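You operate a simulated robot arm through the tools that you are given. There is no shell and no other tool. Be economical: measure what you need, move in short steps, check, and stop when the job is done.

You run a simulated robot arm. Do the job below in one go: nothing can be reset, and whatever is moved stays where it is left.

Task
Stop the port, seat the strainer, crank the sump into its green band.
Fine: green stopper in the pump port, grate slid fully open for the strainer, shut again before the crank turns; the water runs into the yellow pail; lose no more than 30 ml.
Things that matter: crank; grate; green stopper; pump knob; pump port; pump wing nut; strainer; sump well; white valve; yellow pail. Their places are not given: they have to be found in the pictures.

It is judged by the outcome, as a careful person would: the job done as asked, and still so three seconds after it is handed in. It fails if anything else is knocked over, pushed out of place, dropped, spilled or broken. A push-on lid holds only when it is set on centred and level and pressed home; a screw cap is set on level and turned clockwise until tight.

Robot
A 7-joint arm with a two-finger parallel gripper, fixed in place. Base frame: the origin is at the foot of the arm, x ahead of it, y to its left, z up; the work surface is at about z = 620. Lengths are in mm, angles in rad, forces in N, time in s.
With the tool pointing down near the work surface it reaches from about 120 to 640 mm from the base axis. Its first joint turns from -1.152 to 1.152 rad. Payload 2.4 kg.
The TCP is the grasp point between the finger pads, 30 mm short of the fingertips. In the tool frame z runs along the fingers and y along their closing line. Largest opening 94 mm; finger width 28, thickness 10; the body of the gripper, 50 by 96 mm, starts 55 mm behind the TCP.
Orientation is that of the tool frame in the base frame, as a unit quaternion [w, x, y, z]. With the fingers straight down and closing along the base's y, the tool's x points along the base's -x, its y along +y and its z along -z.

Tools
- The arm moves only by the tool arm_command. Its argument "rows" is a list of rows, each a list of 3 entries, a list of its own where there are three numbers: the shift along the tool's x, y, z in mm, then the turn, a rotation vector about the tool's x, y, z in rad, then the closure, from 0 (fully open) to 1 (shut). In form: [[[x, y, z], [rx, ry, rz], hand], ...]. A call has 1 to 8 rows; each row is the pose to reach, as a shift and turn from the pose commanded when the call began, along the tool's axes at that moment. Rows are played at 5 a second. More than 50 mm and 0.15 rad between two rows, or a gripper value outside its range, and nothing of the call is played. Where a pose cannot be reached the arm comes as near as it can. A force on the tool above 90 N (or 10 N above the force at the start of the call, whichever is more), or a blocked arm, ends the call early, and 0.2 s more pass. The fingers move at their own pace (about 153 mm/s each) and stop on an object; they squeeze with about 34 N. The grip force told is the motor's: it shows also when the fingers shut on nothing. Time passes only in rows, and 0.2 s behind the last, so rows that repeat a pose let the fingers close. The reply holds the time, the measured pose of the TCP, the force on the tool along the base axes, the opening and the grip force, in the units named above and with some noise, with the torque about the TCP (base axes, N m) and any sound that the robot's microphone picked up.
- Cameras (640 x 400 px; columns grow to the right, rows downward): "scene" is fixed at [38.9, 485.3, 1426.7]; the picture's right is [-0.67, -0.75, 0.00], its down [-0.53, 0.48, -0.70] and it looks along [0.52, -0.47, -0.71] (base axes); focal length 317 px, centre (320, 200). "wrist" rides on the gripper at [76, 14, -102] in the tool frame; the picture's right is [-0.18, 0.98, 0.00], its down [-0.75, -0.14, -0.64] and it looks along [-0.63, -0.12, 0.77] (tool axes); focal length 243 px, centre (320, 200).
- camera(camera): a new picture of that camera. No time passes.
- measure_at(camera, pixels): for up to 12 pixels [column, row] of the newest picture of that camera ("zoom" is the newest enlarged one), the place [x, y, z] in the base frame of the surface seen there, good to about 2 mm. No time passes.
- zoom(camera, box): a new picture of the part [left, top, right, bottom] of that camera's present view, enlarged. No time passes.
- hand_in(): hands the job in; it is judged then, once.

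Work in short steps. Measure before you move; look again where a grasp or a placing could have gone wrong, and mend it. You have 80 turns and 38 pictures in all, those below and enlarged ones among them. Open the gripper and draw the arm clear of the work before you hand the job in, unless the task says otherwise; then end with one line.

The tools are called after "Request:" by a JSON object that holds its "name" and its "arguments". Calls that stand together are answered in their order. arm_command: Moves the arm, as the interface text tells. Its arguments: {"type":"object","properties":{"rows":{"type":"array","items":{"type":"array"}}},"required":["rows"]} The other tools are called the same way: camera (camera) takes a picture; measure_at (camera, pixels) gives the place of the surface under pixels of a picture; zoom (camera, box) takes an enlarged picture of a part of a camera's view; hand_in () hands the job in.

At the start:

```text
time: 0.0
eef_pos: [448.2, -8.5, 1092.0]
tcp_rot: [0.0, 0.0, 1.0, 0.0]
wrist_force: [-0.1, 0.5, -0.3]
wrist_torque: [0.01, -0.03, -0.01]
opening: 93.9
grasp_force: 0.1
```

scene: 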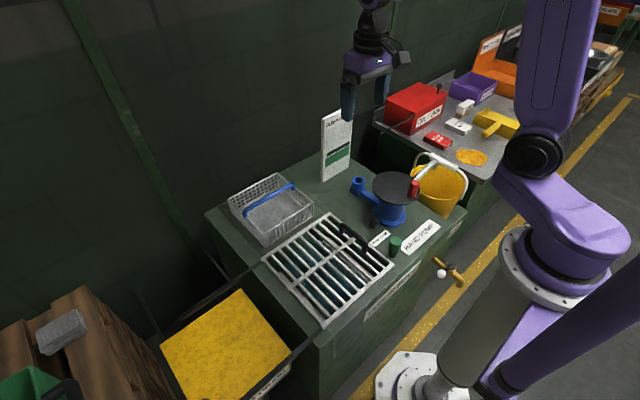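
wrist: 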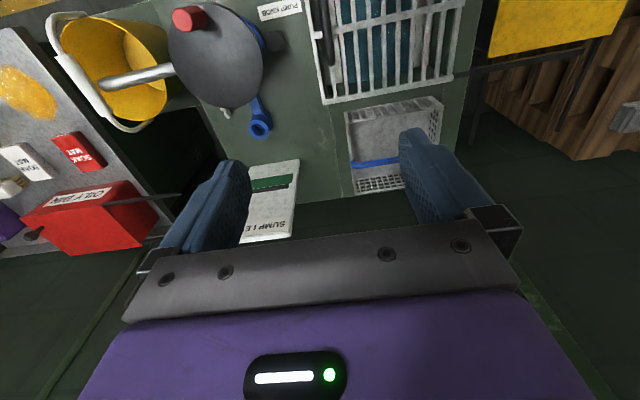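

The scene shows the bench with grate (~325,265), strainer basket (~270,208), pump (~390,195), pail (~440,190), green stopper (~395,243). I zoom in to read the details.

Request:
{"name": "zoom", "arguments": {"camera": "scene", "box": [320, 140, 480, 290]}}

Request:
{"name": "zoom", "arguments": {"camera": "scene", "box": [200, 100, 440, 340]}}

```text
2.67 times, centred on (400, 215) of scene
```

zoom: 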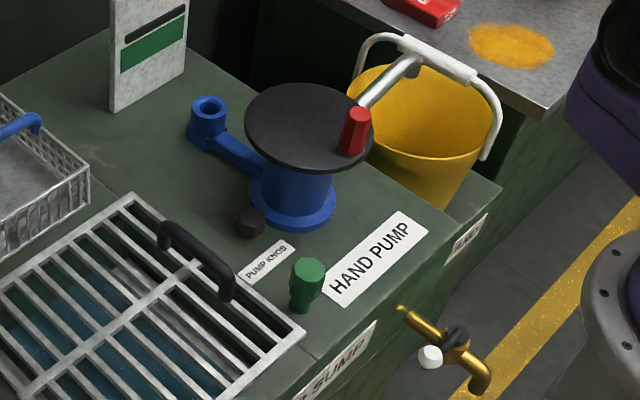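

```text
1.67 times, centred on (320, 220) of scene
```

zoom: 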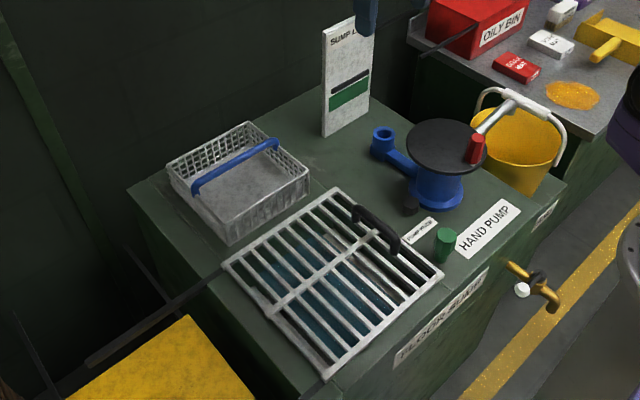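

I measure the key points on the second enlargement (stopper, port, disc, red handle, grate corners and handle, strainer, gauge, pail).

Request:
{"name": "measure_at", "arguments": {"camera": "zoom", "pixels": [[447, 233], [383, 134], [445, 140], [478, 142], [410, 208], [338, 190], [441, 276], [325, 375], [225, 264], [357, 212], [398, 248], [375, 228]]}}

Request:
{"name": "measure_at", "arguments": {"camera": "scene", "pixels": [[272, 193], [230, 203], [277, 175], [312, 207], [265, 243], [338, 155], [440, 273], [455, 270], [440, 183], [425, 168], [445, 245], [465, 210]]}}

```text
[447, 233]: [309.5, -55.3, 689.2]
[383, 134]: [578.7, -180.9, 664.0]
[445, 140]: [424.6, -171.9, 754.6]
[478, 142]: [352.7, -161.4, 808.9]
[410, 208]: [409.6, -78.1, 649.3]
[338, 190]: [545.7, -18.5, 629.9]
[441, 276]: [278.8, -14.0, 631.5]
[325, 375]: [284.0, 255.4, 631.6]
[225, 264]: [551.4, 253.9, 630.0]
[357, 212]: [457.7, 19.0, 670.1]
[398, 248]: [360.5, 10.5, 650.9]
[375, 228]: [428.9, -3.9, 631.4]
```

```text
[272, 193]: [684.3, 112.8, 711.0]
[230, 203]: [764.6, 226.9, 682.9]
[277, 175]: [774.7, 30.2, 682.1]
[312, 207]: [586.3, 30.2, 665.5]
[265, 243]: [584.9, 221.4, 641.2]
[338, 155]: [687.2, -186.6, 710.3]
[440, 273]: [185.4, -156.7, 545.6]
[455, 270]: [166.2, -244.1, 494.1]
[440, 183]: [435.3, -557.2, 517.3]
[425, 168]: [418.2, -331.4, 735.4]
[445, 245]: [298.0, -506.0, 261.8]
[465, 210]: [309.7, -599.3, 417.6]
```

I move the arm back and over so the wrist camera sees the pump, stopper and grate better.

Request:
{"name": "arm_command", "arguments": {"rows": [[[35, -12, 15], [0, 0, 0], 0], [[70, -24, 30], [0, 0, 0], 0], [[105, -36, 45], [0, 0, 0], 0], [[140, -48, 60], [0, 0, 0], 0], [[175, -60, 75], [0, 0, 0], 0], [[200, -72, 90], [0, 0, 0], 0]]}}

Request:
{"name": "camera", "arguments": {"camera": "wrist"}}

Request:
{"name": "zoom", "arguments": {"camera": "scene", "box": [340, 140, 480, 290]}}

```text
time: 1.4
eef_pos: [251.2, -79.1, 1001.1]
tcp_rot: [-0.001, 0.003, 1.0, 0.0]
wrist_force: [0.5, 0.0, -0.2]
wrist_torque: [-0.04, 0.02, 0.0]
opening: 94.1
grasp_force: 0.1
out of reach, approached as far as the arm can: row 6
```

```text
33 pictures are left
```

wrist: 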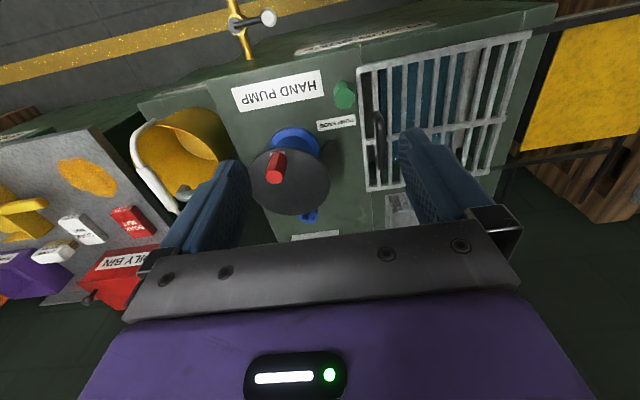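

```text
2.67 times, centred on (410, 215) of scene
```

zoom: 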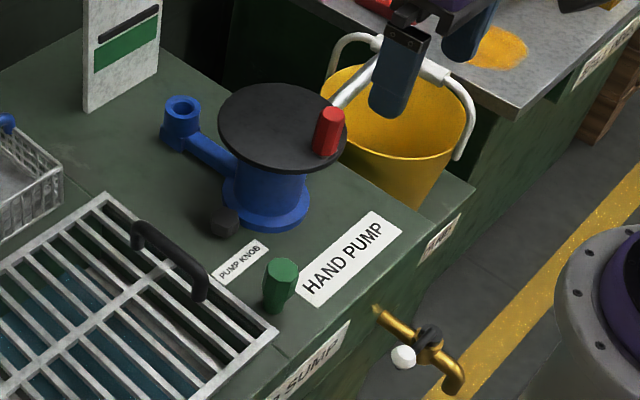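

The wrist camera sees the pump from above. I enlarge it for knob/wing-nut details and the tap.

Request:
{"name": "zoom", "arguments": {"camera": "wrist", "box": [200, 0, 400, 240]}}

Request:
{"name": "measure_at", "arguments": {"camera": "wrist", "pixels": [[344, 95], [275, 167], [300, 190], [252, 180], [328, 180], [290, 150], [290, 212], [310, 217], [329, 148], [378, 118], [381, 168], [379, 140]]}}

```text
1.67 times, centred on (300, 120) of wrist
```

zoom: 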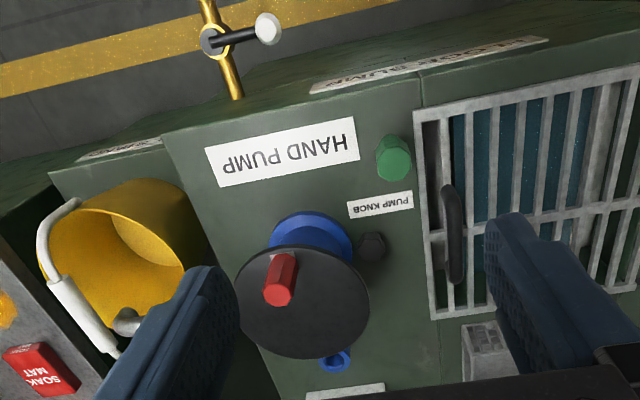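

```text
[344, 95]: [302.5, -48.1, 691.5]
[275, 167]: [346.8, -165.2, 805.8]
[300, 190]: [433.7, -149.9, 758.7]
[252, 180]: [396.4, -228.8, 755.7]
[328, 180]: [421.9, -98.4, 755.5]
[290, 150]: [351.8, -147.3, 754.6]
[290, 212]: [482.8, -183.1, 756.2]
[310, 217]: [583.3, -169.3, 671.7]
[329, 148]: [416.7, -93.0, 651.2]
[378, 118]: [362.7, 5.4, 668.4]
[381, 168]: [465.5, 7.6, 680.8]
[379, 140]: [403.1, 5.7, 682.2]
```

Stopper top is near (304,-50,691). I come down above it to about z=790 and look.

Request:
{"name": "arm_command", "arguments": {"rows": [[[-11, 6, 42], [0, 0, 0], 0], [[-22, 12, 84], [0, 0, 0], 0], [[-33, 18, 126], [0, 0, 0], 0], [[-44, 24, 168], [0, 0, 0], 0], [[-53, 29, 205], [0, 0, 0], 0], [[-53, 29, 205], [0, 0, 0], 0]]}}

Request:
{"name": "camera", "arguments": {"camera": "wrist"}}

```text
time: 2.8
eef_pos: [305.9, -47.8, 797.8]
tcp_rot: [0.001, 0.001, 1.0, 0.001]
wrist_force: [0.5, 0.2, 0.1]
wrist_torque: [0.01, 0.01, 0.03]
opening: 94.3
grasp_force: 0.1
```

```text
30 pictures are left
```

wrist: 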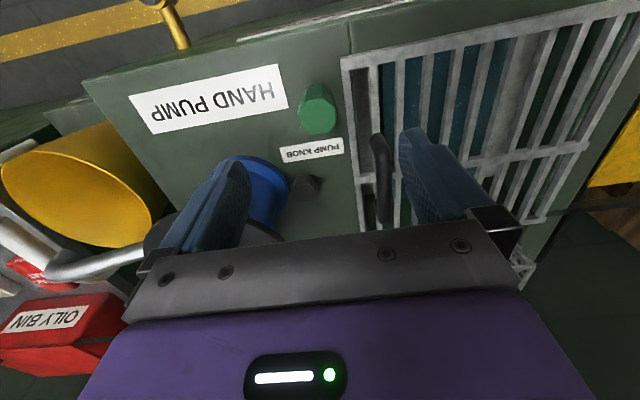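

The stopper is at (318,108) in the wrist view. I measure its top outline and the surroundings.

Request:
{"name": "measure_at", "arguments": {"camera": "wrist", "pixels": [[319, 123], [305, 120], [333, 119], [318, 112], [322, 132], [320, 104], [310, 95], [304, 186], [270, 185], [376, 145], [384, 170], [388, 205]]}}

Request:
{"name": "zoom", "arguments": {"camera": "wrist", "box": [250, 60, 400, 220]}}

```text
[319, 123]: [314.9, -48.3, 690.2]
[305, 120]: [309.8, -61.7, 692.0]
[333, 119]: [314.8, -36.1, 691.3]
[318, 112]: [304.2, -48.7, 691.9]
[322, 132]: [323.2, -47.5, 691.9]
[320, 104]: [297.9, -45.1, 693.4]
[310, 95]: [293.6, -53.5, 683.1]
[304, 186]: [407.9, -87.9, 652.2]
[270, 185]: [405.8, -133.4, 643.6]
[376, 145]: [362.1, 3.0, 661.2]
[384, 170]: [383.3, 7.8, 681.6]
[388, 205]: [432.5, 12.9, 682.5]
```

```text
2.50 times, centred on (325, 140) of wrist
```

zoom: 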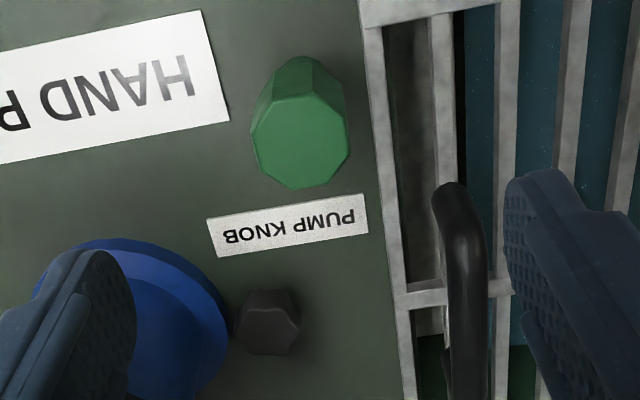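

The stopper's top is centred at about (309,-48), ø~33. I descend to z≈680 and close.

Request:
{"name": "arm_command", "arguments": {"rows": [[[-1, 0, 40], [0, 0, 0], 0], [[-3, 0, 80], [0, 0, 0], 0], [[-3, 0, 118], [0, 0, 0], 0], [[-3, 0, 118], [0, 0, 0], 0.5], [[-3, 0, 118], [0, 0, 0], 1], [[-3, 0, 118], [0, 0, 0], 1], [[-3, 0, 118], [0, 0, 0], 1]]}}

```text
time: 4.4
eef_pos: [310.6, -48.8, 682.3]
tcp_rot: [0.0, 0.0, 1.0, -0.001]
wrist_force: [-0.7, 0.6, -0.6]
wrist_torque: [0.01, 0.0, 0.01]
opening: 33.1
grasp_force: 34.1
```

Gripped at 33 mm. I lift straight up to about z=880.

Request:
{"name": "arm_command", "arguments": {"rows": [[[0, 0, -40], [0, 0, 0], 1], [[0, 0, -85], [0, 0, 0], 1], [[0, 0, -130], [0, 0, 0], 1], [[0, 0, -170], [0, 0, 0], 1], [[0, 0, -200], [0, 0, 0], 1]]}}

Request:
{"name": "zoom", "arguments": {"camera": "scene", "box": [320, 110, 460, 250]}}

```text
time: 5.6
eef_pos: [308.8, -50.6, 881.3]
tcp_rot: [0.0, 0.0, 1.0, 0.0]
wrist_force: [0.3, 0.8, -0.6]
wrist_torque: [-0.04, 0.03, -0.01]
opening: 33.3
grasp_force: 33.6
```

```text
2.86 times, centred on (390, 180) of scene
```

zoom: 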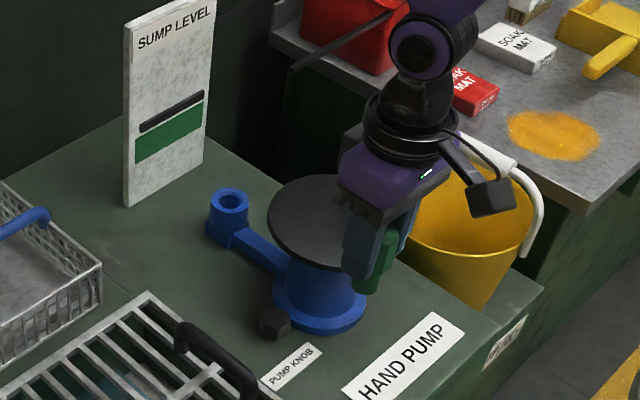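

I measure the port rim (230,200 in the zoom), and the gauge marker and band.

Request:
{"name": "measure_at", "arguments": {"camera": "zoom", "pixels": [[213, 198], [246, 201], [232, 211], [229, 189], [230, 202], [170, 113], [168, 135], [168, 147], [225, 225], [218, 208], [243, 206], [100, 180]]}}

Request:
{"name": "arm_command", "arguments": {"rows": [[[-45, -10, 0], [0, 0, 0], 1], [[-90, -20, 0], [0, 0, 0], 1], [[-135, -30, 0], [0, 0, 0], 1], [[-175, -40, 0], [0, 0, 0], 1], [[-200, -50, 0], [0, 0, 0], 1]]}}

Request:
{"name": "camera", "arguments": {"camera": "wrist"}}

```text
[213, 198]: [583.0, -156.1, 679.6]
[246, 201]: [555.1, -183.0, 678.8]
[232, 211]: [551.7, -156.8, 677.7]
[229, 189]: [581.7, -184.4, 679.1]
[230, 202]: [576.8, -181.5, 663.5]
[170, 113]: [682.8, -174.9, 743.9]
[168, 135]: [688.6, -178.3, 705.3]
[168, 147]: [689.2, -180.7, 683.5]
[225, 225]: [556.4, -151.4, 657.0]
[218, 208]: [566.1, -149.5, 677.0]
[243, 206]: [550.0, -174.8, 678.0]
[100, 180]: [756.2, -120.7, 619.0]
```

```text
time: 6.8
eef_pos: [512.0, -100.2, 883.7]
tcp_rot: [0.0, 0.0, 1.0, 0.0]
wrist_force: [0.9, -0.7, 0.2]
wrist_torque: [-0.03, 0.0, 0.01]
opening: 33.0
grasp_force: 33.8
```

```text
27 pictures are left
```

wrist: 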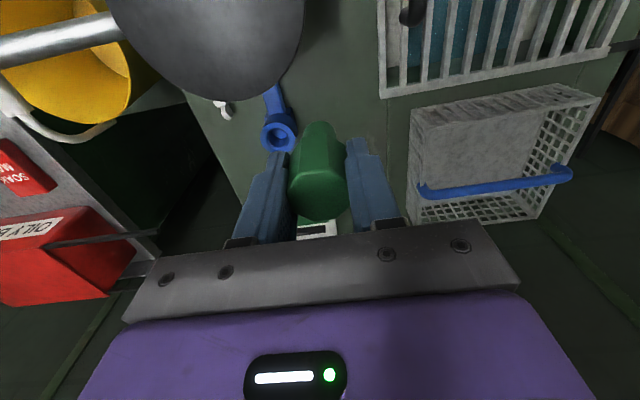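

The white wing nut is at (222,107) by the pump. I enlarge the port and wing nut and measure the port centre again.

Request:
{"name": "zoom", "arguments": {"camera": "wrist", "box": [200, 70, 360, 170]}}

Request:
{"name": "measure_at", "arguments": {"camera": "wrist", "pixels": [[263, 132], [295, 132], [279, 120], [278, 145], [279, 132], [222, 107], [222, 103], [318, 170], [317, 160]]}}

```text
4.00 times, centred on (280, 120) of wrist
```

zoom: 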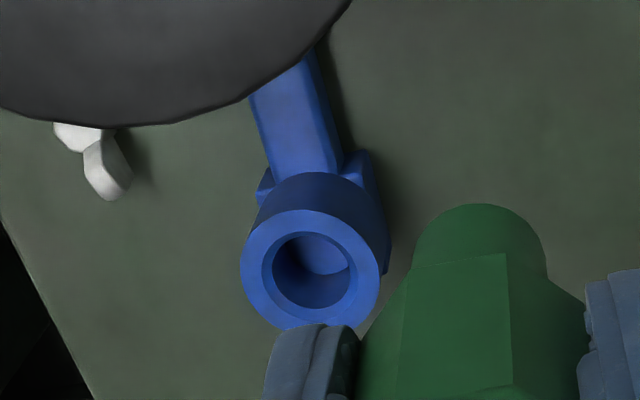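

```text
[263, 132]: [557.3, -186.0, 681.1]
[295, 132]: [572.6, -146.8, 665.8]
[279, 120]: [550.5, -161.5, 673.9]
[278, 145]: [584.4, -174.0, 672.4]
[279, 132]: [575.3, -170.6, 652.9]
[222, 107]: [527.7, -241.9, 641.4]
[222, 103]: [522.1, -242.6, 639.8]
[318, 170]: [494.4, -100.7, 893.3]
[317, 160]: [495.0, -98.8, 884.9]
```

The rim is crisp in the zoom (centre ≈(310,269)); I measure rim points there.

Request:
{"name": "measure_at", "arguments": {"camera": "zoom", "pixels": [[257, 268], [364, 270], [308, 221], [314, 318], [268, 235], [352, 302], [268, 305], [350, 235], [480, 300], [440, 230], [520, 230], [470, 207]]}}

```text
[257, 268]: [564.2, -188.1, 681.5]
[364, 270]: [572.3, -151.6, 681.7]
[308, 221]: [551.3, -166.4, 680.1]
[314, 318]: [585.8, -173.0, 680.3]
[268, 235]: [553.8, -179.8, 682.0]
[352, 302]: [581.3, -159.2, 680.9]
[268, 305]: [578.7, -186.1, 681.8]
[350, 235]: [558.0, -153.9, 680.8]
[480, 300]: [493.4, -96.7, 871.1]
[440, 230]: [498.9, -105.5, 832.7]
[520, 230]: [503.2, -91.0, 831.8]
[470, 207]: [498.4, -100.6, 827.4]
```

Port centre (568.2,-169.8), rim z≈681. I move above it with the plug end about 40 mm clear.

Request:
{"name": "arm_command", "arguments": {"rows": [[[-20, -25, 0], [0, 0, 0], 1], [[-40, -50, 20], [0, 0, 0], 1], [[-57, -70, 50], [0, 0, 0], 1], [[-57, -70, 90], [0, 0, 0], 1], [[-57, -70, 105], [0, 0, 0], 1], [[-57, -70, 105], [0, 0, 0], 1]]}}

Request:
{"name": "camera", "arguments": {"camera": "wrist"}}

Request:
{"name": "zoom", "arguments": {"camera": "scene", "box": [330, 130, 410, 230]}}

```text
time: 8.2
eef_pos: [567.8, -170.1, 774.1]
tcp_rot: [-0.001, 0.0, 1.0, 0.0]
wrist_force: [-0.3, -0.4, -0.1]
wrist_torque: [-0.01, -0.01, 0.0]
opening: 33.1
grasp_force: 34.0
```

```text
25 pictures are left
```

wrist: 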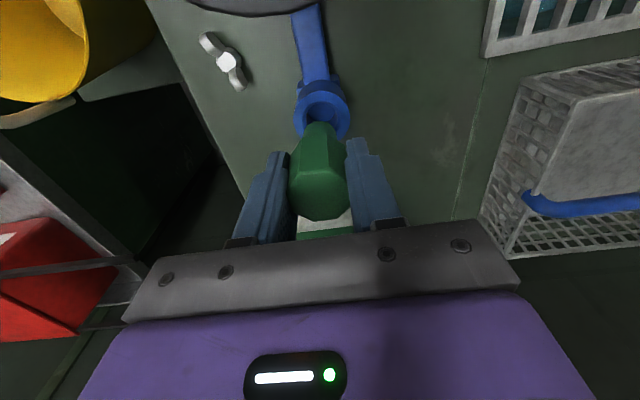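

```text
4.00 times, centred on (370, 180) of scene
```

zoom: 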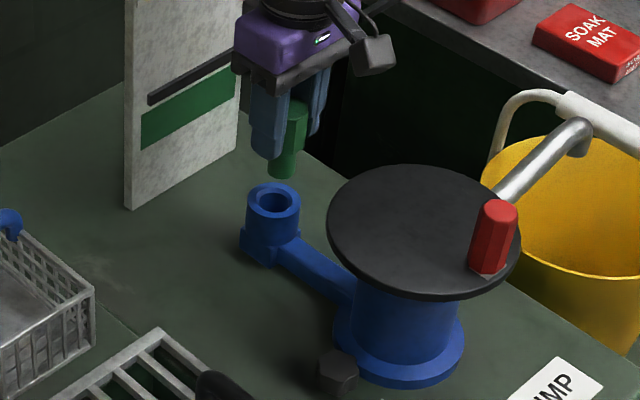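

Stopper is aligned above the port. I descend gently, with the force limit stopping me on contact.

Request:
{"name": "arm_command", "arguments": {"rows": [[[0, 0, 15], [0, 0, 0], 1], [[0, 0, 30], [0, 0, 0], 1], [[0, 0, 36], [0, 0, 0], 1], [[0, 0, 42], [0, 0, 0], 1], [[0, 0, 46], [0, 0, 0], 1], [[0, 0, 50], [0, 0, 0], 1]]}}

```text
time: 9.6
eef_pos: [568.0, -170.3, 725.5]
tcp_rot: [0.003, 0.0, 1.0, 0.0]
wrist_force: [11.2, 1.5, 3.8]
wrist_torque: [0.09, -0.56, 0.0]
opening: 33.0
grasp_force: 33.9
```

The plug is entering; a +x side force (11 N) shows it's ~1 mm too near in x. I shift 1 mm and press on.

Request:
{"name": "arm_command", "arguments": {"rows": [[[-1, 0, 0], [0, 0, 0], 1], [[-1, 0, 4], [0, 0, 0], 1], [[-1, 0, 8], [0, 0, 0], 1], [[-1, 0, 12], [0, 0, 0], 1], [[-1, 0, 16], [0, 0, 0], 1]]}}

```text
time: 10.8
eef_pos: [569.3, -169.7, 709.9]
tcp_rot: [0.001, 0.0, 1.0, -0.001]
wrist_force: [4.4, 1.6, 26.3]
wrist_torque: [0.04, -0.35, 0.0]
opening: 33.0
grasp_force: 34.3
```

Vertical force is 26 N, seating. I press a bit further until it stops.

Request:
{"name": "arm_command", "arguments": {"rows": [[[0, 0, 2], [0, 0, 0], 1], [[0, 0, 4], [0, 0, 0], 1], [[0, 0, 6], [0, 0, 0], 1], [[0, 0, 8], [0, 0, 0], 1]]}}

Request:
{"name": "zoom", "arguments": {"camera": "scene", "box": [330, 130, 410, 230]}}

```text
time: 11.7
eef_pos: [570.9, -169.9, 710.4]
tcp_rot: [0.001, 0.0, 1.0, -0.001]
wrist_force: [-0.7, 0.2, 8.7]
wrist_torque: [0.01, -0.02, -0.03]
opening: 33.4
grasp_force: 34.5
stopped in row 4: the force on the tool passed its limit at 96 N (the readings are from after the stop); the commanded pose is now the measured one
```

```text
4.00 times, centred on (370, 180) of scene
```

zoom: 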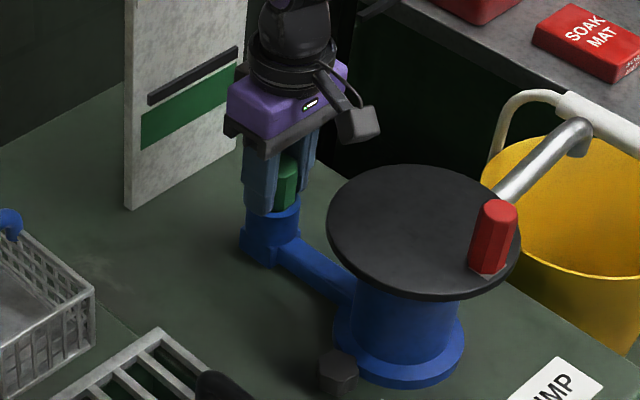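

The stopper's head sits on the rim and was pressed home to 96 N. I release and rise.

Request:
{"name": "arm_command", "arguments": {"rows": [[[0, 0, 0], [0, 0, 0], 0.6], [[0, 0, 0], [0, 0, 0], 0.6], [[0, 0, -30], [0, 0, 0], 0.6], [[0, 0, -70], [0, 0, 0], 0.6], [[0, 0, -115], [0, 0, 0], 0.6], [[0, 0, -160], [0, 0, 0], 0.6], [[20, 40, -170], [0, 0, 0], 0.4], [[50, 75, -170], [0, 0, 0], 0.2]]}}

Request:
{"name": "camera", "arguments": {"camera": "wrist"}}

Request:
{"name": "zoom", "arguments": {"camera": "scene", "box": [220, 130, 420, 340]}}

```text
time: 13.5
eef_pos: [517.1, -96.3, 876.4]
tcp_rot: [0.0, 0.0, 1.0, 0.0]
wrist_force: [-0.2, 0.4, -0.6]
wrist_torque: [-0.05, -0.01, -0.02]
opening: 75.1
grasp_force: 0.1
```

```text
22 pictures are left
```

wrist: 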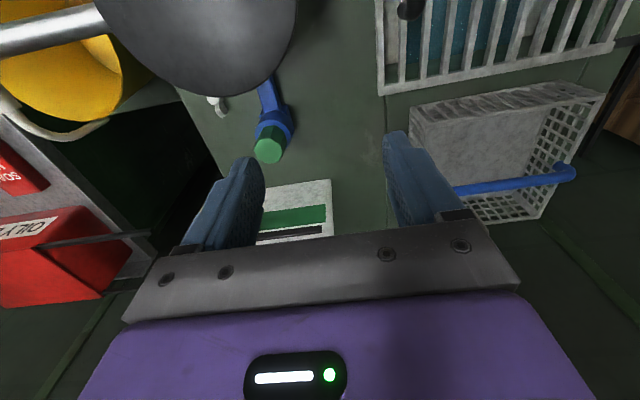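

```text
1.90 times, centred on (320, 235) of scene
```

zoom: 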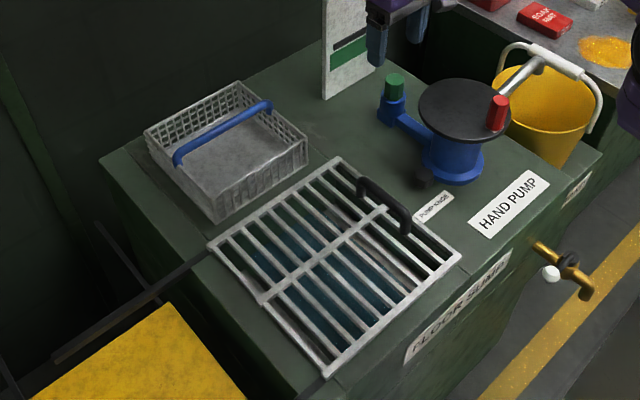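

Stopper stands upright in the port. The grate handle is a bar along x at y≈7, so the grate slides along y onto the rails at left; I measure the handle, rails and strainer.

Request:
{"name": "measure_at", "arguments": {"camera": "zoom", "pixels": [[375, 184], [390, 197], [361, 192], [405, 228], [58, 357], [130, 312], [305, 395], [225, 105], [178, 158], [268, 105], [210, 160], [240, 85]]}}

Request:
{"name": "measure_at", "arguments": {"camera": "wrist", "pixels": [[410, 108], [598, 97], [505, 180], [560, 172], [575, 165], [545, 218], [470, 110], [500, 135], [410, 8], [380, 92], [627, 48], [555, 150]]}}

```text
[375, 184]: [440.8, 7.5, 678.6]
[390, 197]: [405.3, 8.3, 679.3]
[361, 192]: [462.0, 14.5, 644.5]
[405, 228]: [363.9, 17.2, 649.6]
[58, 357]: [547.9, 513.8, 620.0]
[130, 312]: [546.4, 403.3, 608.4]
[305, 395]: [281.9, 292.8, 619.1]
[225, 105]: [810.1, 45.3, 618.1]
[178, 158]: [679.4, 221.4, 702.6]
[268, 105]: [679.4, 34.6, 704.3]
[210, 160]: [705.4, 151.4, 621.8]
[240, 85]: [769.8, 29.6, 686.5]
```

```text
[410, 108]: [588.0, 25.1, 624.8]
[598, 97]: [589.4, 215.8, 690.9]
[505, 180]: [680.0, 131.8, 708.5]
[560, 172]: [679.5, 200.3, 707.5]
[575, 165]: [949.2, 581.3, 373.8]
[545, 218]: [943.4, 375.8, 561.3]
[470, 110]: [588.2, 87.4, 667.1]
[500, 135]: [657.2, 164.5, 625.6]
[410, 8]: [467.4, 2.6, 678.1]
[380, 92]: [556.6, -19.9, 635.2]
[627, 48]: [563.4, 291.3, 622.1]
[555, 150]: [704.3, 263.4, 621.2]
```

Grate handle: bar along x, centre (412,8), top z≈680. I move above it.

Request:
{"name": "arm_command", "arguments": {"rows": [[[25, 26, 0], [0, 0, 0], 0], [[52, 52, 0], [0, 0, 0], 0], [[80, 78, 20], [0, 0, 0], 0], [[105, 104, 50], [0, 0, 0], 0], [[105, 104, 95], [0, 0, 0], 0.3], [[105, 104, 140], [0, 0, 0], 0.4], [[105, 104, 170], [0, 0, 0], 0.4]]}}

Request:
{"name": "camera", "arguments": {"camera": "wrist"}}

```text
time: 15.1
eef_pos: [414.9, 9.7, 707.7]
tcp_rot: [0.0, -0.001, 1.0, 0.001]
wrist_force: [0.3, 0.2, 0.4]
wrist_torque: [0.02, 0.0, 0.02]
opening: 56.3
grasp_force: 0.0
```

```text
20 pictures are left
```

wrist: 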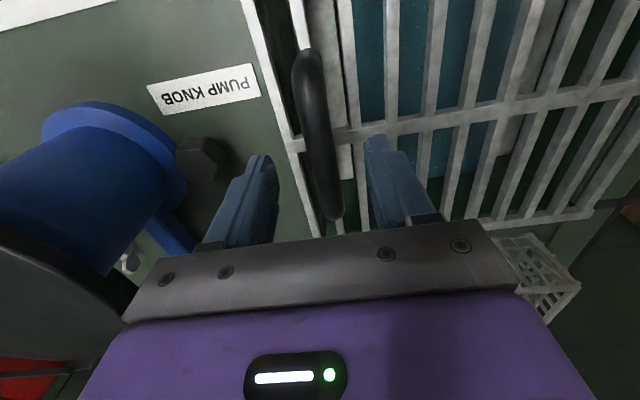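

The bar sits between the fingers. I go down 38 mm and close on it.

Request:
{"name": "arm_command", "arguments": {"rows": [[[0, 0, 20], [0, 0, 0], 0.4], [[0, 0, 37], [0, 0, 0], 0.4], [[0, 0, 37], [0, 0, 0], 0.8], [[0, 0, 37], [0, 0, 0], 1], [[0, 0, 37], [0, 0, 0], 1]]}}

```text
time: 16.3
eef_pos: [414.0, 10.3, 672.5]
tcp_rot: [0.0, -0.001, 1.0, 0.0]
wrist_force: [-2.5, 14.8, -4.6]
wrist_torque: [0.04, -0.22, -0.16]
opening: 22.2
grasp_force: 45.2
```

Gripped (22 mm). I slide the grate toward +y, a little first.

Request:
{"name": "arm_command", "arguments": {"rows": [[[0, 10, 0], [0, 0, 0], 1], [[0, 25, 0], [0, 0, 0], 1], [[0, 40, 0], [0, 0, 0], 1]]}}

```text
time: 17.1
eef_pos: [415.1, 47.6, 674.1]
tcp_rot: [-0.001, 0.001, 1.0, 0.0]
wrist_force: [-5.0, -0.8, -17.2]
wrist_torque: [0.0, -1.23, 0.06]
opening: 22.2
grasp_force: 45.0
```

It slides. I continue in +y, easing down 1 mm.

Request:
{"name": "arm_command", "arguments": {"rows": [[[0, 25, 1], [0, 0, 0], 1], [[0, 50, 1], [0, 0, 0], 1], [[0, 75, 1], [0, 0, 0], 1], [[0, 100, 1], [0, 0, 0], 1], [[0, 125, 1], [0, 0, 0], 1], [[0, 150, 1], [0, 0, 0], 1]]}}

Request:
{"name": "camera", "arguments": {"camera": "scene"}}

```text
time: 18.5
eef_pos: [415.0, 200.1, 671.0]
tcp_rot: [0.001, 0.0, 1.0, 0.002]
wrist_force: [0.5, -0.2, 30.6]
wrist_torque: [0.0, -0.26, 0.1]
opening: 22.4
grasp_force: 45.1
```

```text
19 pictures are left
```

scene: 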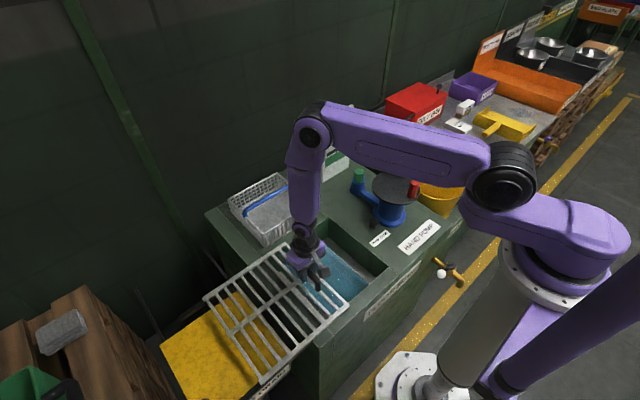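

About 190 mm open. I continue toward the stop, easing up 1 mm in z.

Request:
{"name": "arm_command", "arguments": {"rows": [[[0, 20, -1], [0, 0, 0], 1], [[0, 40, -1], [0, 0, 0], 1], [[0, 55, -1], [0, 0, 0], 1], [[0, 65, -1], [0, 0, 0], 1], [[0, 75, -1], [0, 0, 0], 1], [[0, 85, -1], [0, 0, 0], 1]]}}

```text
time: 19.9
eef_pos: [414.8, 272.6, 670.7]
tcp_rot: [-0.01, 0.007, 1.0, -0.007]
wrist_force: [-0.5, -59.7, 15.9]
wrist_torque: [0.0, -0.27, 0.89]
opening: 22.5
grasp_force: 45.1
```

The end stop is reached at y≈273 (60 N resistance). I relax the push and open the fingers, then rise and look into the well.

Request:
{"name": "arm_command", "arguments": {"rows": [[[0, -12, 0], [0, 0, 0], 1], [[0, -12, 0], [0, 0, 0], 0.4], [[0, -12, 0], [0, 0, 0], 0.4], [[0, -12, -30], [0, 0, 0], 0.4], [[0, -30, -75], [0, 0, 0], 0.2], [[0, -60, -115], [0, 0, 0], 0], [[0, -100, -140], [0, 0, 0], 0], [[0, -140, -165], [0, 0, 0], 0]]}}

Request:
{"name": "camera", "arguments": {"camera": "wrist"}}

Request:
{"name": "camera", "arguments": {"camera": "scene"}}

```text
time: 21.7
eef_pos: [414.6, 144.1, 838.9]
tcp_rot: [-0.001, 0.0, 1.0, 0.001]
wrist_force: [-0.1, -0.7, 0.6]
wrist_torque: [0.0, 0.01, -0.01]
opening: 94.0
grasp_force: 0.0
```

```text
18 pictures are left
```

wrist: 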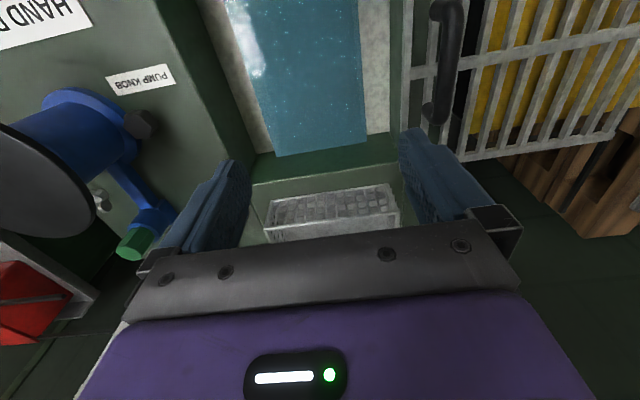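

```text
17 pictures are left
```

scene: 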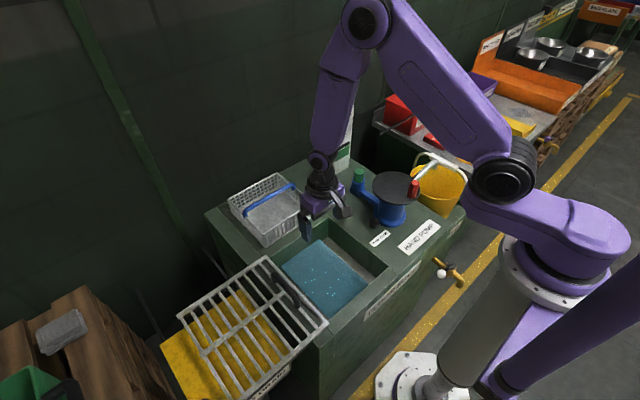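

The well is uncovered, with grey ledges on both y sides of the water. I measure its edges, ledges and water level.

Request:
{"name": "measure_at", "arguments": {"camera": "wrist", "pixels": [[372, 30], [375, 125], [390, 60], [395, 125], [365, 70], [240, 75], [258, 140], [215, 100], [250, 180], [320, 165], [310, 100], [254, 152]]}}

Request:
{"name": "measure_at", "arguments": {"camera": "scene", "pixels": [[330, 220], [387, 265], [325, 235], [370, 270], [345, 300], [375, 280], [340, 240], [285, 262], [325, 310], [365, 265], [330, 325], [310, 240]]}}

```text
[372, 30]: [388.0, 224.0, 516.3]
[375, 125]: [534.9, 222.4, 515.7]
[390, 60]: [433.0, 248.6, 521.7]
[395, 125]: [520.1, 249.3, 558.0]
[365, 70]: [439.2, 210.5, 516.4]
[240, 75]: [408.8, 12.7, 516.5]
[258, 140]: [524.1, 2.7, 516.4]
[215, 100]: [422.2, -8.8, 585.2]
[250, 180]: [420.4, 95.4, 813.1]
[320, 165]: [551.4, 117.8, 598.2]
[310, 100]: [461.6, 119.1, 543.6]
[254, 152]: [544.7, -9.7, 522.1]
```

```text
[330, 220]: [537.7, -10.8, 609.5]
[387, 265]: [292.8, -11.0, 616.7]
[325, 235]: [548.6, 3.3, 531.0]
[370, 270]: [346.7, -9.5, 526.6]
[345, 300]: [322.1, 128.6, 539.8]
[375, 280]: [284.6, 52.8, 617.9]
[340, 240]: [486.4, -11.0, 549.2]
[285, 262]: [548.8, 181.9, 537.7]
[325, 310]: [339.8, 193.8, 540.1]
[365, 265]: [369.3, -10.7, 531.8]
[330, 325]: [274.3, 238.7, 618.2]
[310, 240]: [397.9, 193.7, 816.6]
```

I enlarge the well to understand the seat for the strainer.

Request:
{"name": "zoom", "arguments": {"camera": "wrist", "box": [180, 0, 440, 200]}}

Request:
{"name": "measure_at", "arguments": {"camera": "wrist", "pixels": [[256, 110], [263, 110], [268, 110], [275, 110], [340, 110], [355, 110], [362, 110], [368, 110], [380, 110], [388, 110], [320, 150], [320, 158]]}}

```text
2.00 times, centred on (310, 100) of wrist
```

zoom: 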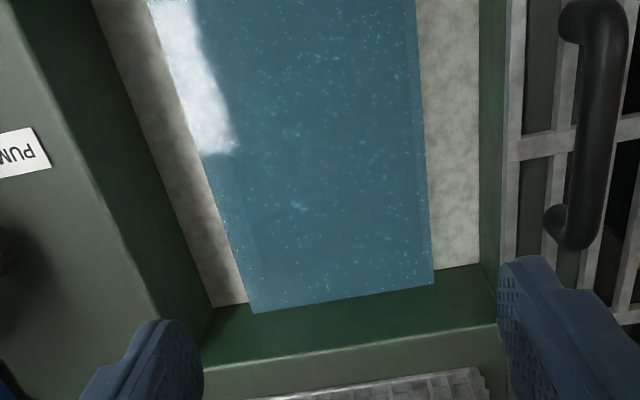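

```text
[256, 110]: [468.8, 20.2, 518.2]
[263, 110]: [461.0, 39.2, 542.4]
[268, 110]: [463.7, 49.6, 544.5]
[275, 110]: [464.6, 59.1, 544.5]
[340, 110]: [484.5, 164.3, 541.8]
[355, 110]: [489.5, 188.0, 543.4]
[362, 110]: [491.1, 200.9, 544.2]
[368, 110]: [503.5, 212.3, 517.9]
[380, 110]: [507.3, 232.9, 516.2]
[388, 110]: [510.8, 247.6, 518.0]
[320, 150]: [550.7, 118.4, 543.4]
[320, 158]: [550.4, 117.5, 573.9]
```

Seat: floor ledges z≈516 at y<37 and y>202, well x 285–551, y −11–249; centre (418,119). The strainer handle runs along y at (680,127,~705), beyond straight-down reach, so I'll yaw the tool −90° and tilt outward. First, yaw.

Request:
{"name": "arm_command", "arguments": {"rows": [[[-10, -2, 0], [0, 0, -0.14], 0], [[-20, -4, 0], [0, 0, -0.28], 0], [[-35, -6, 0], [0, 0, -0.42], 0], [[-50, -8, 0], [0, 0, -0.56], 0], [[-65, -10, 0], [0, 0, -0.7], 0], [[-80, -12, 0], [0, 0, -0.84], 0], [[-95, -14, 0], [0, 0, -0.98], 0], [[-110, -16, 0], [0, 0, -1.12], 0]]}}

```text
time: 23.5
eef_pos: [524.1, 127.2, 836.4]
tcp_rot: [0.001, -0.532, 0.847, 0.0]
wrist_force: [0.5, -0.1, -1.1]
wrist_torque: [0.01, -0.01, 0.0]
opening: 94.1
grasp_force: 0.1
```

Yaw works. I finish the last 0.45 rad, staying in place.

Request:
{"name": "arm_command", "arguments": {"rows": [[[0, 0, 0], [0, 0, -0.15], 0], [[0, 0, 0], [0, 0, -0.3], 0], [[0, 0, 0], [0, 0, -0.45], 0]]}}

```text
time: 24.3
eef_pos: [526.5, 127.7, 836.7]
tcp_rot: [0.0, 0.708, -0.707, -0.001]
wrist_force: [0.5, 0.0, -0.2]
wrist_torque: [0.01, 0.0, -0.01]
opening: 94.1
grasp_force: 0.1
```

Tool is now yawed −90°. I tilt outward by 0.5 rad and move to a pre-grasp at about (627,127,800).

Request:
{"name": "arm_command", "arguments": {"rows": [[[0, -20, 0], [0.125, 0, 0], 0], [[0, -45, 5], [0.25, 0, 0], 0], [[0, -75, 15], [0.375, 0, 0], 0], [[0, -100, 37], [0.5, 0, 0], 0], [[0, -100, 37], [0.5, 0, 0], 0]]}}

Request:
{"name": "camera", "arguments": {"camera": "wrist"}}

Request:
{"name": "zoom", "arguments": {"camera": "scene", "box": [210, 120, 370, 270]}}

```text
time: 25.5
eef_pos: [622.9, 125.3, 798.9]
tcp_rot: [0.174, -0.685, 0.686, -0.175]
wrist_force: [0.1, 0.5, 0.0]
wrist_torque: [0.01, 0.02, 0.03]
opening: 94.1
grasp_force: 0.0
out of reach, approached as far as the arm can: row 4
```

```text
15 pictures are left
```

wrist: 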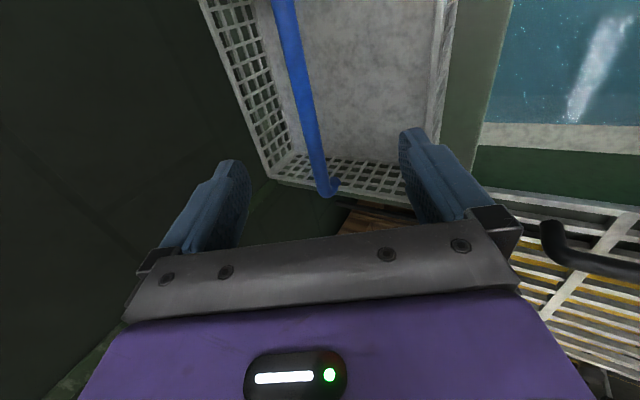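

```text
2.67 times, centred on (290, 195) of scene
```

zoom: 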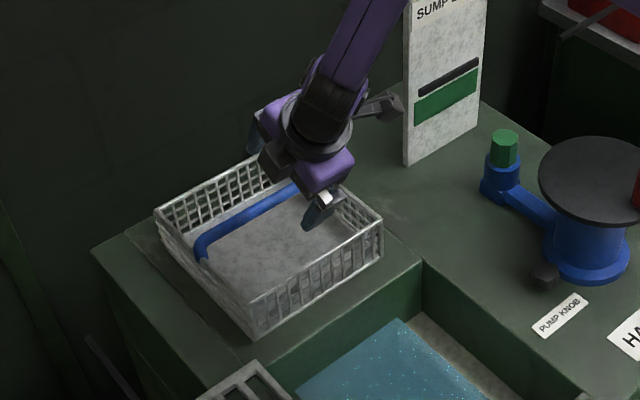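

At (623,125,799), near the reach limit. Handle seen at (300,80) between the fingers. I advance along the approach in two small steps and check how far the arm follows.

Request:
{"name": "arm_command", "arguments": {"rows": [[[0, -2, 25], [0, 0, 0], 0], [[-1, -3, 50], [0, 0, 0], 0]]}}

```text
time: 26.1
eef_pos: [651.5, 128.5, 758.0]
tcp_rot: [-0.175, 0.685, -0.685, 0.176]
wrist_force: [-0.2, 0.3, 0.9]
wrist_torque: [-0.02, 0.01, 0.0]
opening: 94.0
grasp_force: 0.0
```

It follows. The remaining 60 mm lies straight along the tool axis; I advance and close on the bar.

Request:
{"name": "arm_command", "arguments": {"rows": [[[0, 0, 22], [0, 0, 0], 0], [[0, 0, 44], [0, 0, 0], 0], [[0, 0, 60], [0, 0, 0], 0], [[0, 0, 60], [0, 0, 0], 0.3]]}}

Request:
{"name": "camera", "arguments": {"camera": "wrist"}}

```text
time: 27.1
eef_pos: [680.5, 127.3, 704.5]
tcp_rot: [0.174, -0.685, 0.686, -0.175]
wrist_force: [-0.1, -0.4, -0.1]
wrist_torque: [0.02, -0.01, 0.03]
opening: 65.7
grasp_force: 0.0
```

```text
13 pictures are left
```

wrist: 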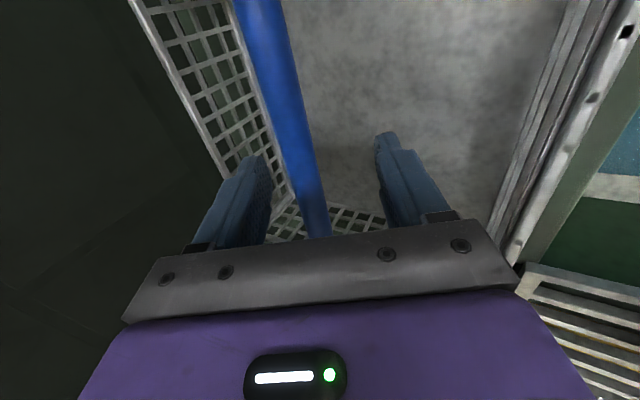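

The bar is between the fingers; I close.

Request:
{"name": "arm_command", "arguments": {"rows": [[[0, 0, 0], [0, 0, 0], 0.6], [[0, 0, 0], [0, 0, 0], 0.85], [[0, 0, 0], [0, 0, 0], 1], [[0, 0, 0], [0, 0, 0], 1], [[0, 0, 0], [0, 0, 0], 1]]}}

```text
time: 28.3
eef_pos: [681.0, 128.7, 707.7]
tcp_rot: [0.177, -0.684, 0.685, -0.176]
wrist_force: [7.4, 0.5, 14.3]
wrist_torque: [0.0, -0.02, 0.03]
opening: 20.0
grasp_force: 34.3
```

Gripped at 20 mm. I lift gently, ~25 mm straight up, then up and back toward me.

Request:
{"name": "arm_command", "arguments": {"rows": [[[0, -4.8, -8.8], [0, 0, 0], 1], [[0, -12, -22], [0, 0, 0], 1], [[0, -8, -35.5], [0, 0, 0], 1], [[0, 13.5, -58.7], [0, 0, 0], 1], [[0, 13.5, -58.7], [0, 0, 0], 1]]}}

Request:
{"name": "camera", "arguments": {"camera": "scene"}}

```text
time: 29.5
eef_pos: [641.3, 130.0, 749.1]
tcp_rot: [-0.175, 0.685, -0.685, 0.175]
wrist_force: [0.1, 0.1, -3.1]
wrist_torque: [0.05, 0.03, 0.02]
opening: 19.8
grasp_force: 33.7
```

```text
12 pictures are left
```

scene: 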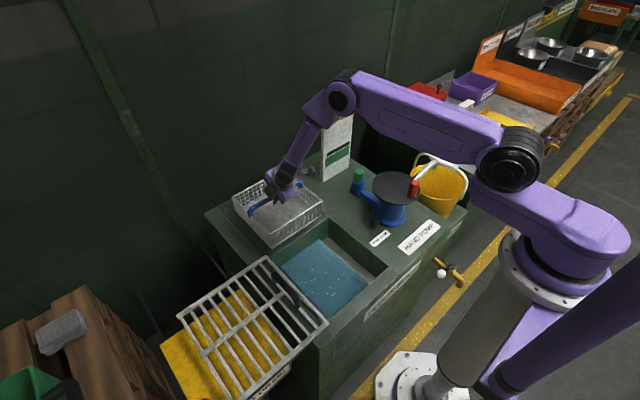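

The strainer hangs level and light. I carry it to above the well centre (418, 121).

Request:
{"name": "arm_command", "arguments": {"rows": [[[2, 35, -19], [0, 0, 0], 1], [[4, 74, -40], [0, 0, 0], 1], [[6, 113, -62], [0, 0, 0], 1], [[8, 152, -83], [0, 0, 0], 1], [[8, 180, -98], [0, 0, 0], 1], [[8, 195.8, -106.8], [0, 0, 0], 1], [[8, 195.8, -106.8], [0, 0, 0], 1]]}}

Request:
{"name": "zoom", "arguments": {"camera": "scene", "box": [220, 130, 420, 340]}}

```text
time: 31.1
eef_pos: [415.6, 119.3, 748.6]
tcp_rot: [0.175, -0.684, 0.686, -0.175]
wrist_force: [0.4, 0.1, -2.2]
wrist_torque: [0.03, 0.03, -0.01]
opening: 19.9
grasp_force: 33.7
```

```text
1.90 times, centred on (320, 235) of scene
```

zoom: 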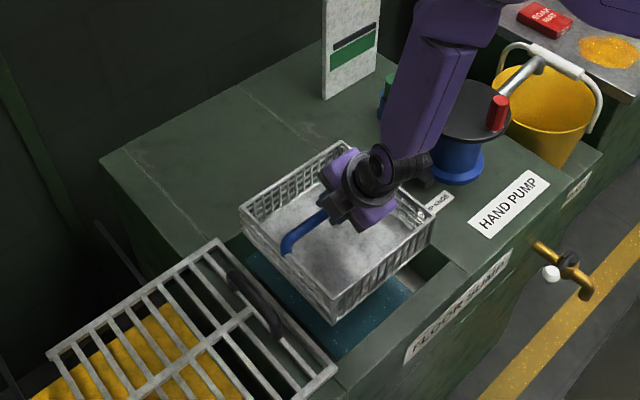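

Over the well. I measure the basket's rim corners to check centring and level.

Request:
{"name": "measure_at", "arguments": {"camera": "zoom", "pixels": [[244, 218], [338, 146], [431, 225], [332, 300], [285, 258], [385, 262], [332, 318], [300, 178]]}}

```text
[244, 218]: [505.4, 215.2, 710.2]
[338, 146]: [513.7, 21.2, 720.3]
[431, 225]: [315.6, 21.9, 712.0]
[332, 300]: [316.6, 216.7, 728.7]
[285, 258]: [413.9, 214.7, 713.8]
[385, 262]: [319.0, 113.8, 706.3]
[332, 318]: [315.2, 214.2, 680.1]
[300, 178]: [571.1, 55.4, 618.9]
```

Centred (x≈413, y≈119) and level. I lower 120 mm, adding +4 mm in x.

Request:
{"name": "arm_command", "arguments": {"rows": [[[0, 15, 37], [0, 0, 0], 1], [[0, 35, 72], [0, 0, 0], 1], [[0, 54, 107.3], [0, 0, 0], 1], [[0, 54, 107.3], [0, 0, 0], 1]]}}

```text
time: 32.1
eef_pos: [418.5, 121.3, 627.8]
tcp_rot: [0.176, -0.684, 0.686, -0.176]
wrist_force: [0.8, 0.3, -2.2]
wrist_torque: [-0.01, 0.03, 0.0]
opening: 19.9
grasp_force: 34.2
```

Free so far. I lower on in small steps until it touches (expected ~TCP z 604).

Request:
{"name": "arm_command", "arguments": {"rows": [[[0, 7.2, 13.2], [0, 0, 0], 1], [[0, 9.6, 17.6], [0, 0, 0], 1], [[0, 12, 22], [0, 0, 0], 1], [[0, 13, 23.7], [0, 0, 0], 1]]}}

```text
time: 33.1
eef_pos: [419.9, 122.3, 602.4]
tcp_rot: [0.174, -0.685, 0.686, -0.175]
wrist_force: [0.2, -0.2, -2.5]
wrist_torque: [0.12, 0.06, -0.05]
opening: 20.1
grasp_force: 33.8
```

Request:
{"name": "arm_command", "arguments": {"rows": [[[0, 1, 1.8], [0, 0, 0], 1], [[0, 2, 3.5], [0, 0, 0], 1], [[0, 2.9, 5.3], [0, 0, 0], 1], [[0, 2.9, 5.3], [0, 0, 0], 1]]}}

Request:
{"name": "zoom", "arguments": {"camera": "scene", "box": [240, 180, 420, 340]}}

```text
time: 34.1
eef_pos: [422.3, 123.2, 599.0]
tcp_rot: [0.179, -0.683, 0.685, -0.176]
wrist_force: [5.2, -0.9, 32.8]
wrist_torque: [0.11, 0.0, 0.01]
opening: 20.0
grasp_force: 33.6
```

```text
2.50 times, centred on (330, 260) of scene
```

zoom: 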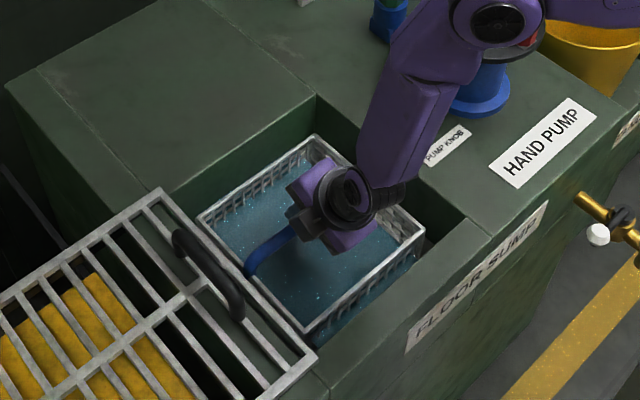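

Seated on the ledge (33 N). I relax slightly, open, and back out along the tool axis.

Request:
{"name": "arm_command", "arguments": {"rows": [[[0, -1.5, -3], [0, 0, 0], 1], [[0, -1.5, -3], [0, 0, 0], 0.5], [[0, -1.5, -3], [0, 0, 0], 0.5], [[0, -1.5, -40], [0, 0, 0], 0.5], [[0, -10, -85], [0, 0, 0], 0.3], [[0, -30, -125], [0, 0, 0], 0], [[0, -55, -165], [0, 0, 0], 0], [[0, -80, -205], [0, 0, 0], 0]]}}

Request:
{"name": "zoom", "arguments": {"camera": "scene", "box": [220, 150, 420, 340]}}

```text
time: 35.9
eef_pos: [392.5, 124.8, 814.3]
tcp_rot: [0.174, -0.685, 0.686, -0.175]
wrist_force: [1.2, 0.4, -0.1]
wrist_torque: [0.04, 0.0, -0.02]
opening: 93.8
grasp_force: 0.0
```

```text
2.11 times, centred on (320, 245) of scene
```

zoom: 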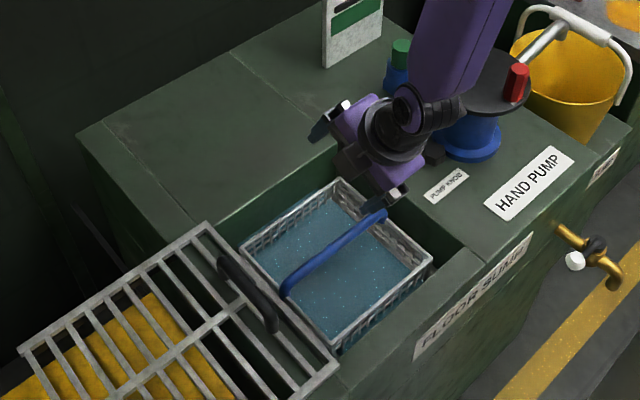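

I measure the seated strainer's handle and rim (must be below the grate) and the grate handle's present place.

Request:
{"name": "measure_at", "arguments": {"camera": "zoom", "pixels": [[335, 251], [290, 285], [370, 224], [245, 253], [432, 260], [340, 335], [338, 182], [245, 282], [225, 262], [268, 318], [208, 225], [335, 365]]}}

```text
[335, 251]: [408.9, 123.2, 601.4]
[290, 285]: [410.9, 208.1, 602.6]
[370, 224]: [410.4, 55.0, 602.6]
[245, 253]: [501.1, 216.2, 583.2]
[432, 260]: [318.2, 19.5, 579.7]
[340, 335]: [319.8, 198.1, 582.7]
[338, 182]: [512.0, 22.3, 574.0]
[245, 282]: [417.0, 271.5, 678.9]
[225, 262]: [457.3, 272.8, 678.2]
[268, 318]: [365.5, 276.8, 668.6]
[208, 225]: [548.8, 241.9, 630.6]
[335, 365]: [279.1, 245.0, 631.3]
```

Strainer is level at rim z≈582, handle z≈602, below the grate. Now I untilt the tool.

Request:
{"name": "arm_command", "arguments": {"rows": [[[0, 0, 0], [-0.125, 0, 0], 0], [[0, 0, 0], [-0.25, 0, 0], 0], [[0, 0, 0], [-0.375, 0, 0], 0], [[0, 0, 0], [-0.5, 0, 0], 0], [[0, 0, 0], [-0.5, 0, 0], 0]]}}

```text
time: 37.1
eef_pos: [393.0, 122.0, 814.2]
tcp_rot: [-0.012, 0.708, -0.706, 0.013]
wrist_force: [1.0, -0.3, 0.2]
wrist_torque: [0.03, 0.01, 0.0]
opening: 93.9
grasp_force: 0.1
```

Now I yaw back while moving toward the grate handle (415,272).

Request:
{"name": "arm_command", "arguments": {"rows": [[[-18, -3, 0], [0, 0, 0.143], 0], [[-36, -6, 0], [0, 0, 0.286], 0], [[-54, -9, 0], [0, 0, 0.429], 0], [[-72, -12, 0], [0, 0, 0.572], 0], [[-90, -15, 0], [0, 0, 0.715], 0], [[-110, -18, 0], [0, 0, 0.858], 0], [[-130, -20, 0], [0, 0, 1.001], 0], [[-150, -22, 0], [0, 0, 1.144], 0]]}}

Request:
{"name": "arm_command", "arguments": {"rows": [[[0, 0, 0], [0, 0, 0.142], 0], [[0, 0, 0], [0, 0, 0.284], 0], [[0, 0, 0], [0, 0, 0.427], 0], [[0, 0, 0], [0, 0, 0.427], 0]]}}

```text
time: 38.9
eef_pos: [413.2, 271.3, 815.6]
tcp_rot: [0.001, -0.211, 0.978, 0.0]
wrist_force: [0.3, -0.1, -0.3]
wrist_torque: [0.0, -0.03, -0.01]
opening: 94.0
grasp_force: 0.0
out of reach, approached as far as the arm can: row 1, 2, 3
```

```text
time: 39.9
eef_pos: [415.3, 271.8, 814.1]
tcp_rot: [-0.001, 0.001, 1.0, -0.001]
wrist_force: [-0.6, 0.0, 1.0]
wrist_torque: [-0.01, 0.02, -0.05]
opening: 93.9
grasp_force: 0.1
```

Pose is straight down over the handle. I descend to z≈671, straddling, and close.

Request:
{"name": "arm_command", "arguments": {"rows": [[[0, 0, 45], [0, 0, 0], 0.4], [[0, 0, 90], [0, 0, 0], 0.4], [[0, 0, 120], [0, 0, 0], 0.4], [[0, 0, 142], [0, 0, 0], 0.4], [[0, 0, 142], [0, 0, 0], 0.8], [[0, 0, 142], [0, 0, 0], 1], [[0, 0, 142], [0, 0, 0], 1]]}}

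```text
time: 41.5
eef_pos: [415.6, 271.2, 672.0]
tcp_rot: [0.0, 0.001, 1.0, -0.001]
wrist_force: [0.7, 0.9, -9.1]
wrist_torque: [0.0, -0.06, 0.07]
opening: 22.0
grasp_force: 44.9
```

Gripped. I slide the grate shut toward −y (262 mm in all), first 200 mm.

Request:
{"name": "arm_command", "arguments": {"rows": [[[0, -12, 0], [0, 0, 0], 1], [[0, -40, 0], [0, 0, 0], 1], [[0, -70, 0], [0, 0, 0], 1], [[0, -100, 0], [0, 0, 0], 1], [[0, -130, 0], [0, 0, 0], 1], [[0, -160, 0], [0, 0, 0], 1], [[0, -190, 0], [0, 0, 0], 1], [[0, -215, 0], [0, 0, 0], 1]]}}

Request:
{"name": "arm_command", "arguments": {"rows": [[[0, -15, 0], [0, 0, 0], 1], [[0, -28, 0], [0, 0, 0], 1], [[0, -38, 0], [0, 0, 0], 1], [[0, -46, 0], [0, 0, 0], 1], [[0, -52, 0], [0, 0, 0], 1], [[0, -56, 0], [0, 0, 0], 1]]}}

```text
time: 43.3
eef_pos: [414.6, 53.8, 673.4]
tcp_rot: [0.005, 0.001, 1.0, 0.0]
wrist_force: [2.3, 0.8, 39.5]
wrist_torque: [-0.01, 0.0, 0.12]
opening: 22.0
grasp_force: 45.2
```

```text
time: 44.7
eef_pos: [414.3, 9.8, 672.5]
tcp_rot: [0.001, -0.013, 1.0, -0.001]
wrist_force: [14.1, 79.0, -1.7]
wrist_torque: [0.07, 0.7, -1.12]
opening: 22.7
grasp_force: 44.9
```

The shut stop is reached (79 N at y≈10). I relax, release, rise and check.

Request:
{"name": "arm_command", "arguments": {"rows": [[[0, 7, 0], [0, 0, 0], 1], [[0, 7, 0], [0, 0, 0], 0.4], [[0, 7, 0], [0, 0, 0], 0.4], [[0, 7, -40], [0, 0, 0], 0.4], [[0, 7, -85], [0, 0, 0], 0.2], [[0, 7, -130], [0, 0, 0], 0], [[20, -10, -175], [0, 0, 0], 0], [[40, -30, -215], [0, 0, 0], 0]]}}

Request:
{"name": "zoom", "arguments": {"camera": "scene", "box": [240, 120, 480, 340]}}

```text
refused: row 7 steps farther than a row can; nothing moved
```

```text
1.82 times, centred on (360, 230) of scene
```

zoom: 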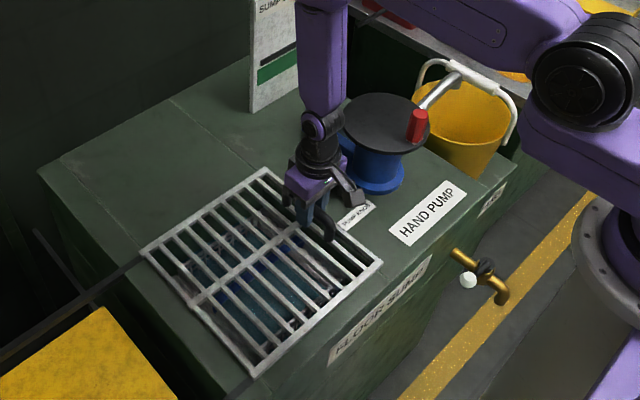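

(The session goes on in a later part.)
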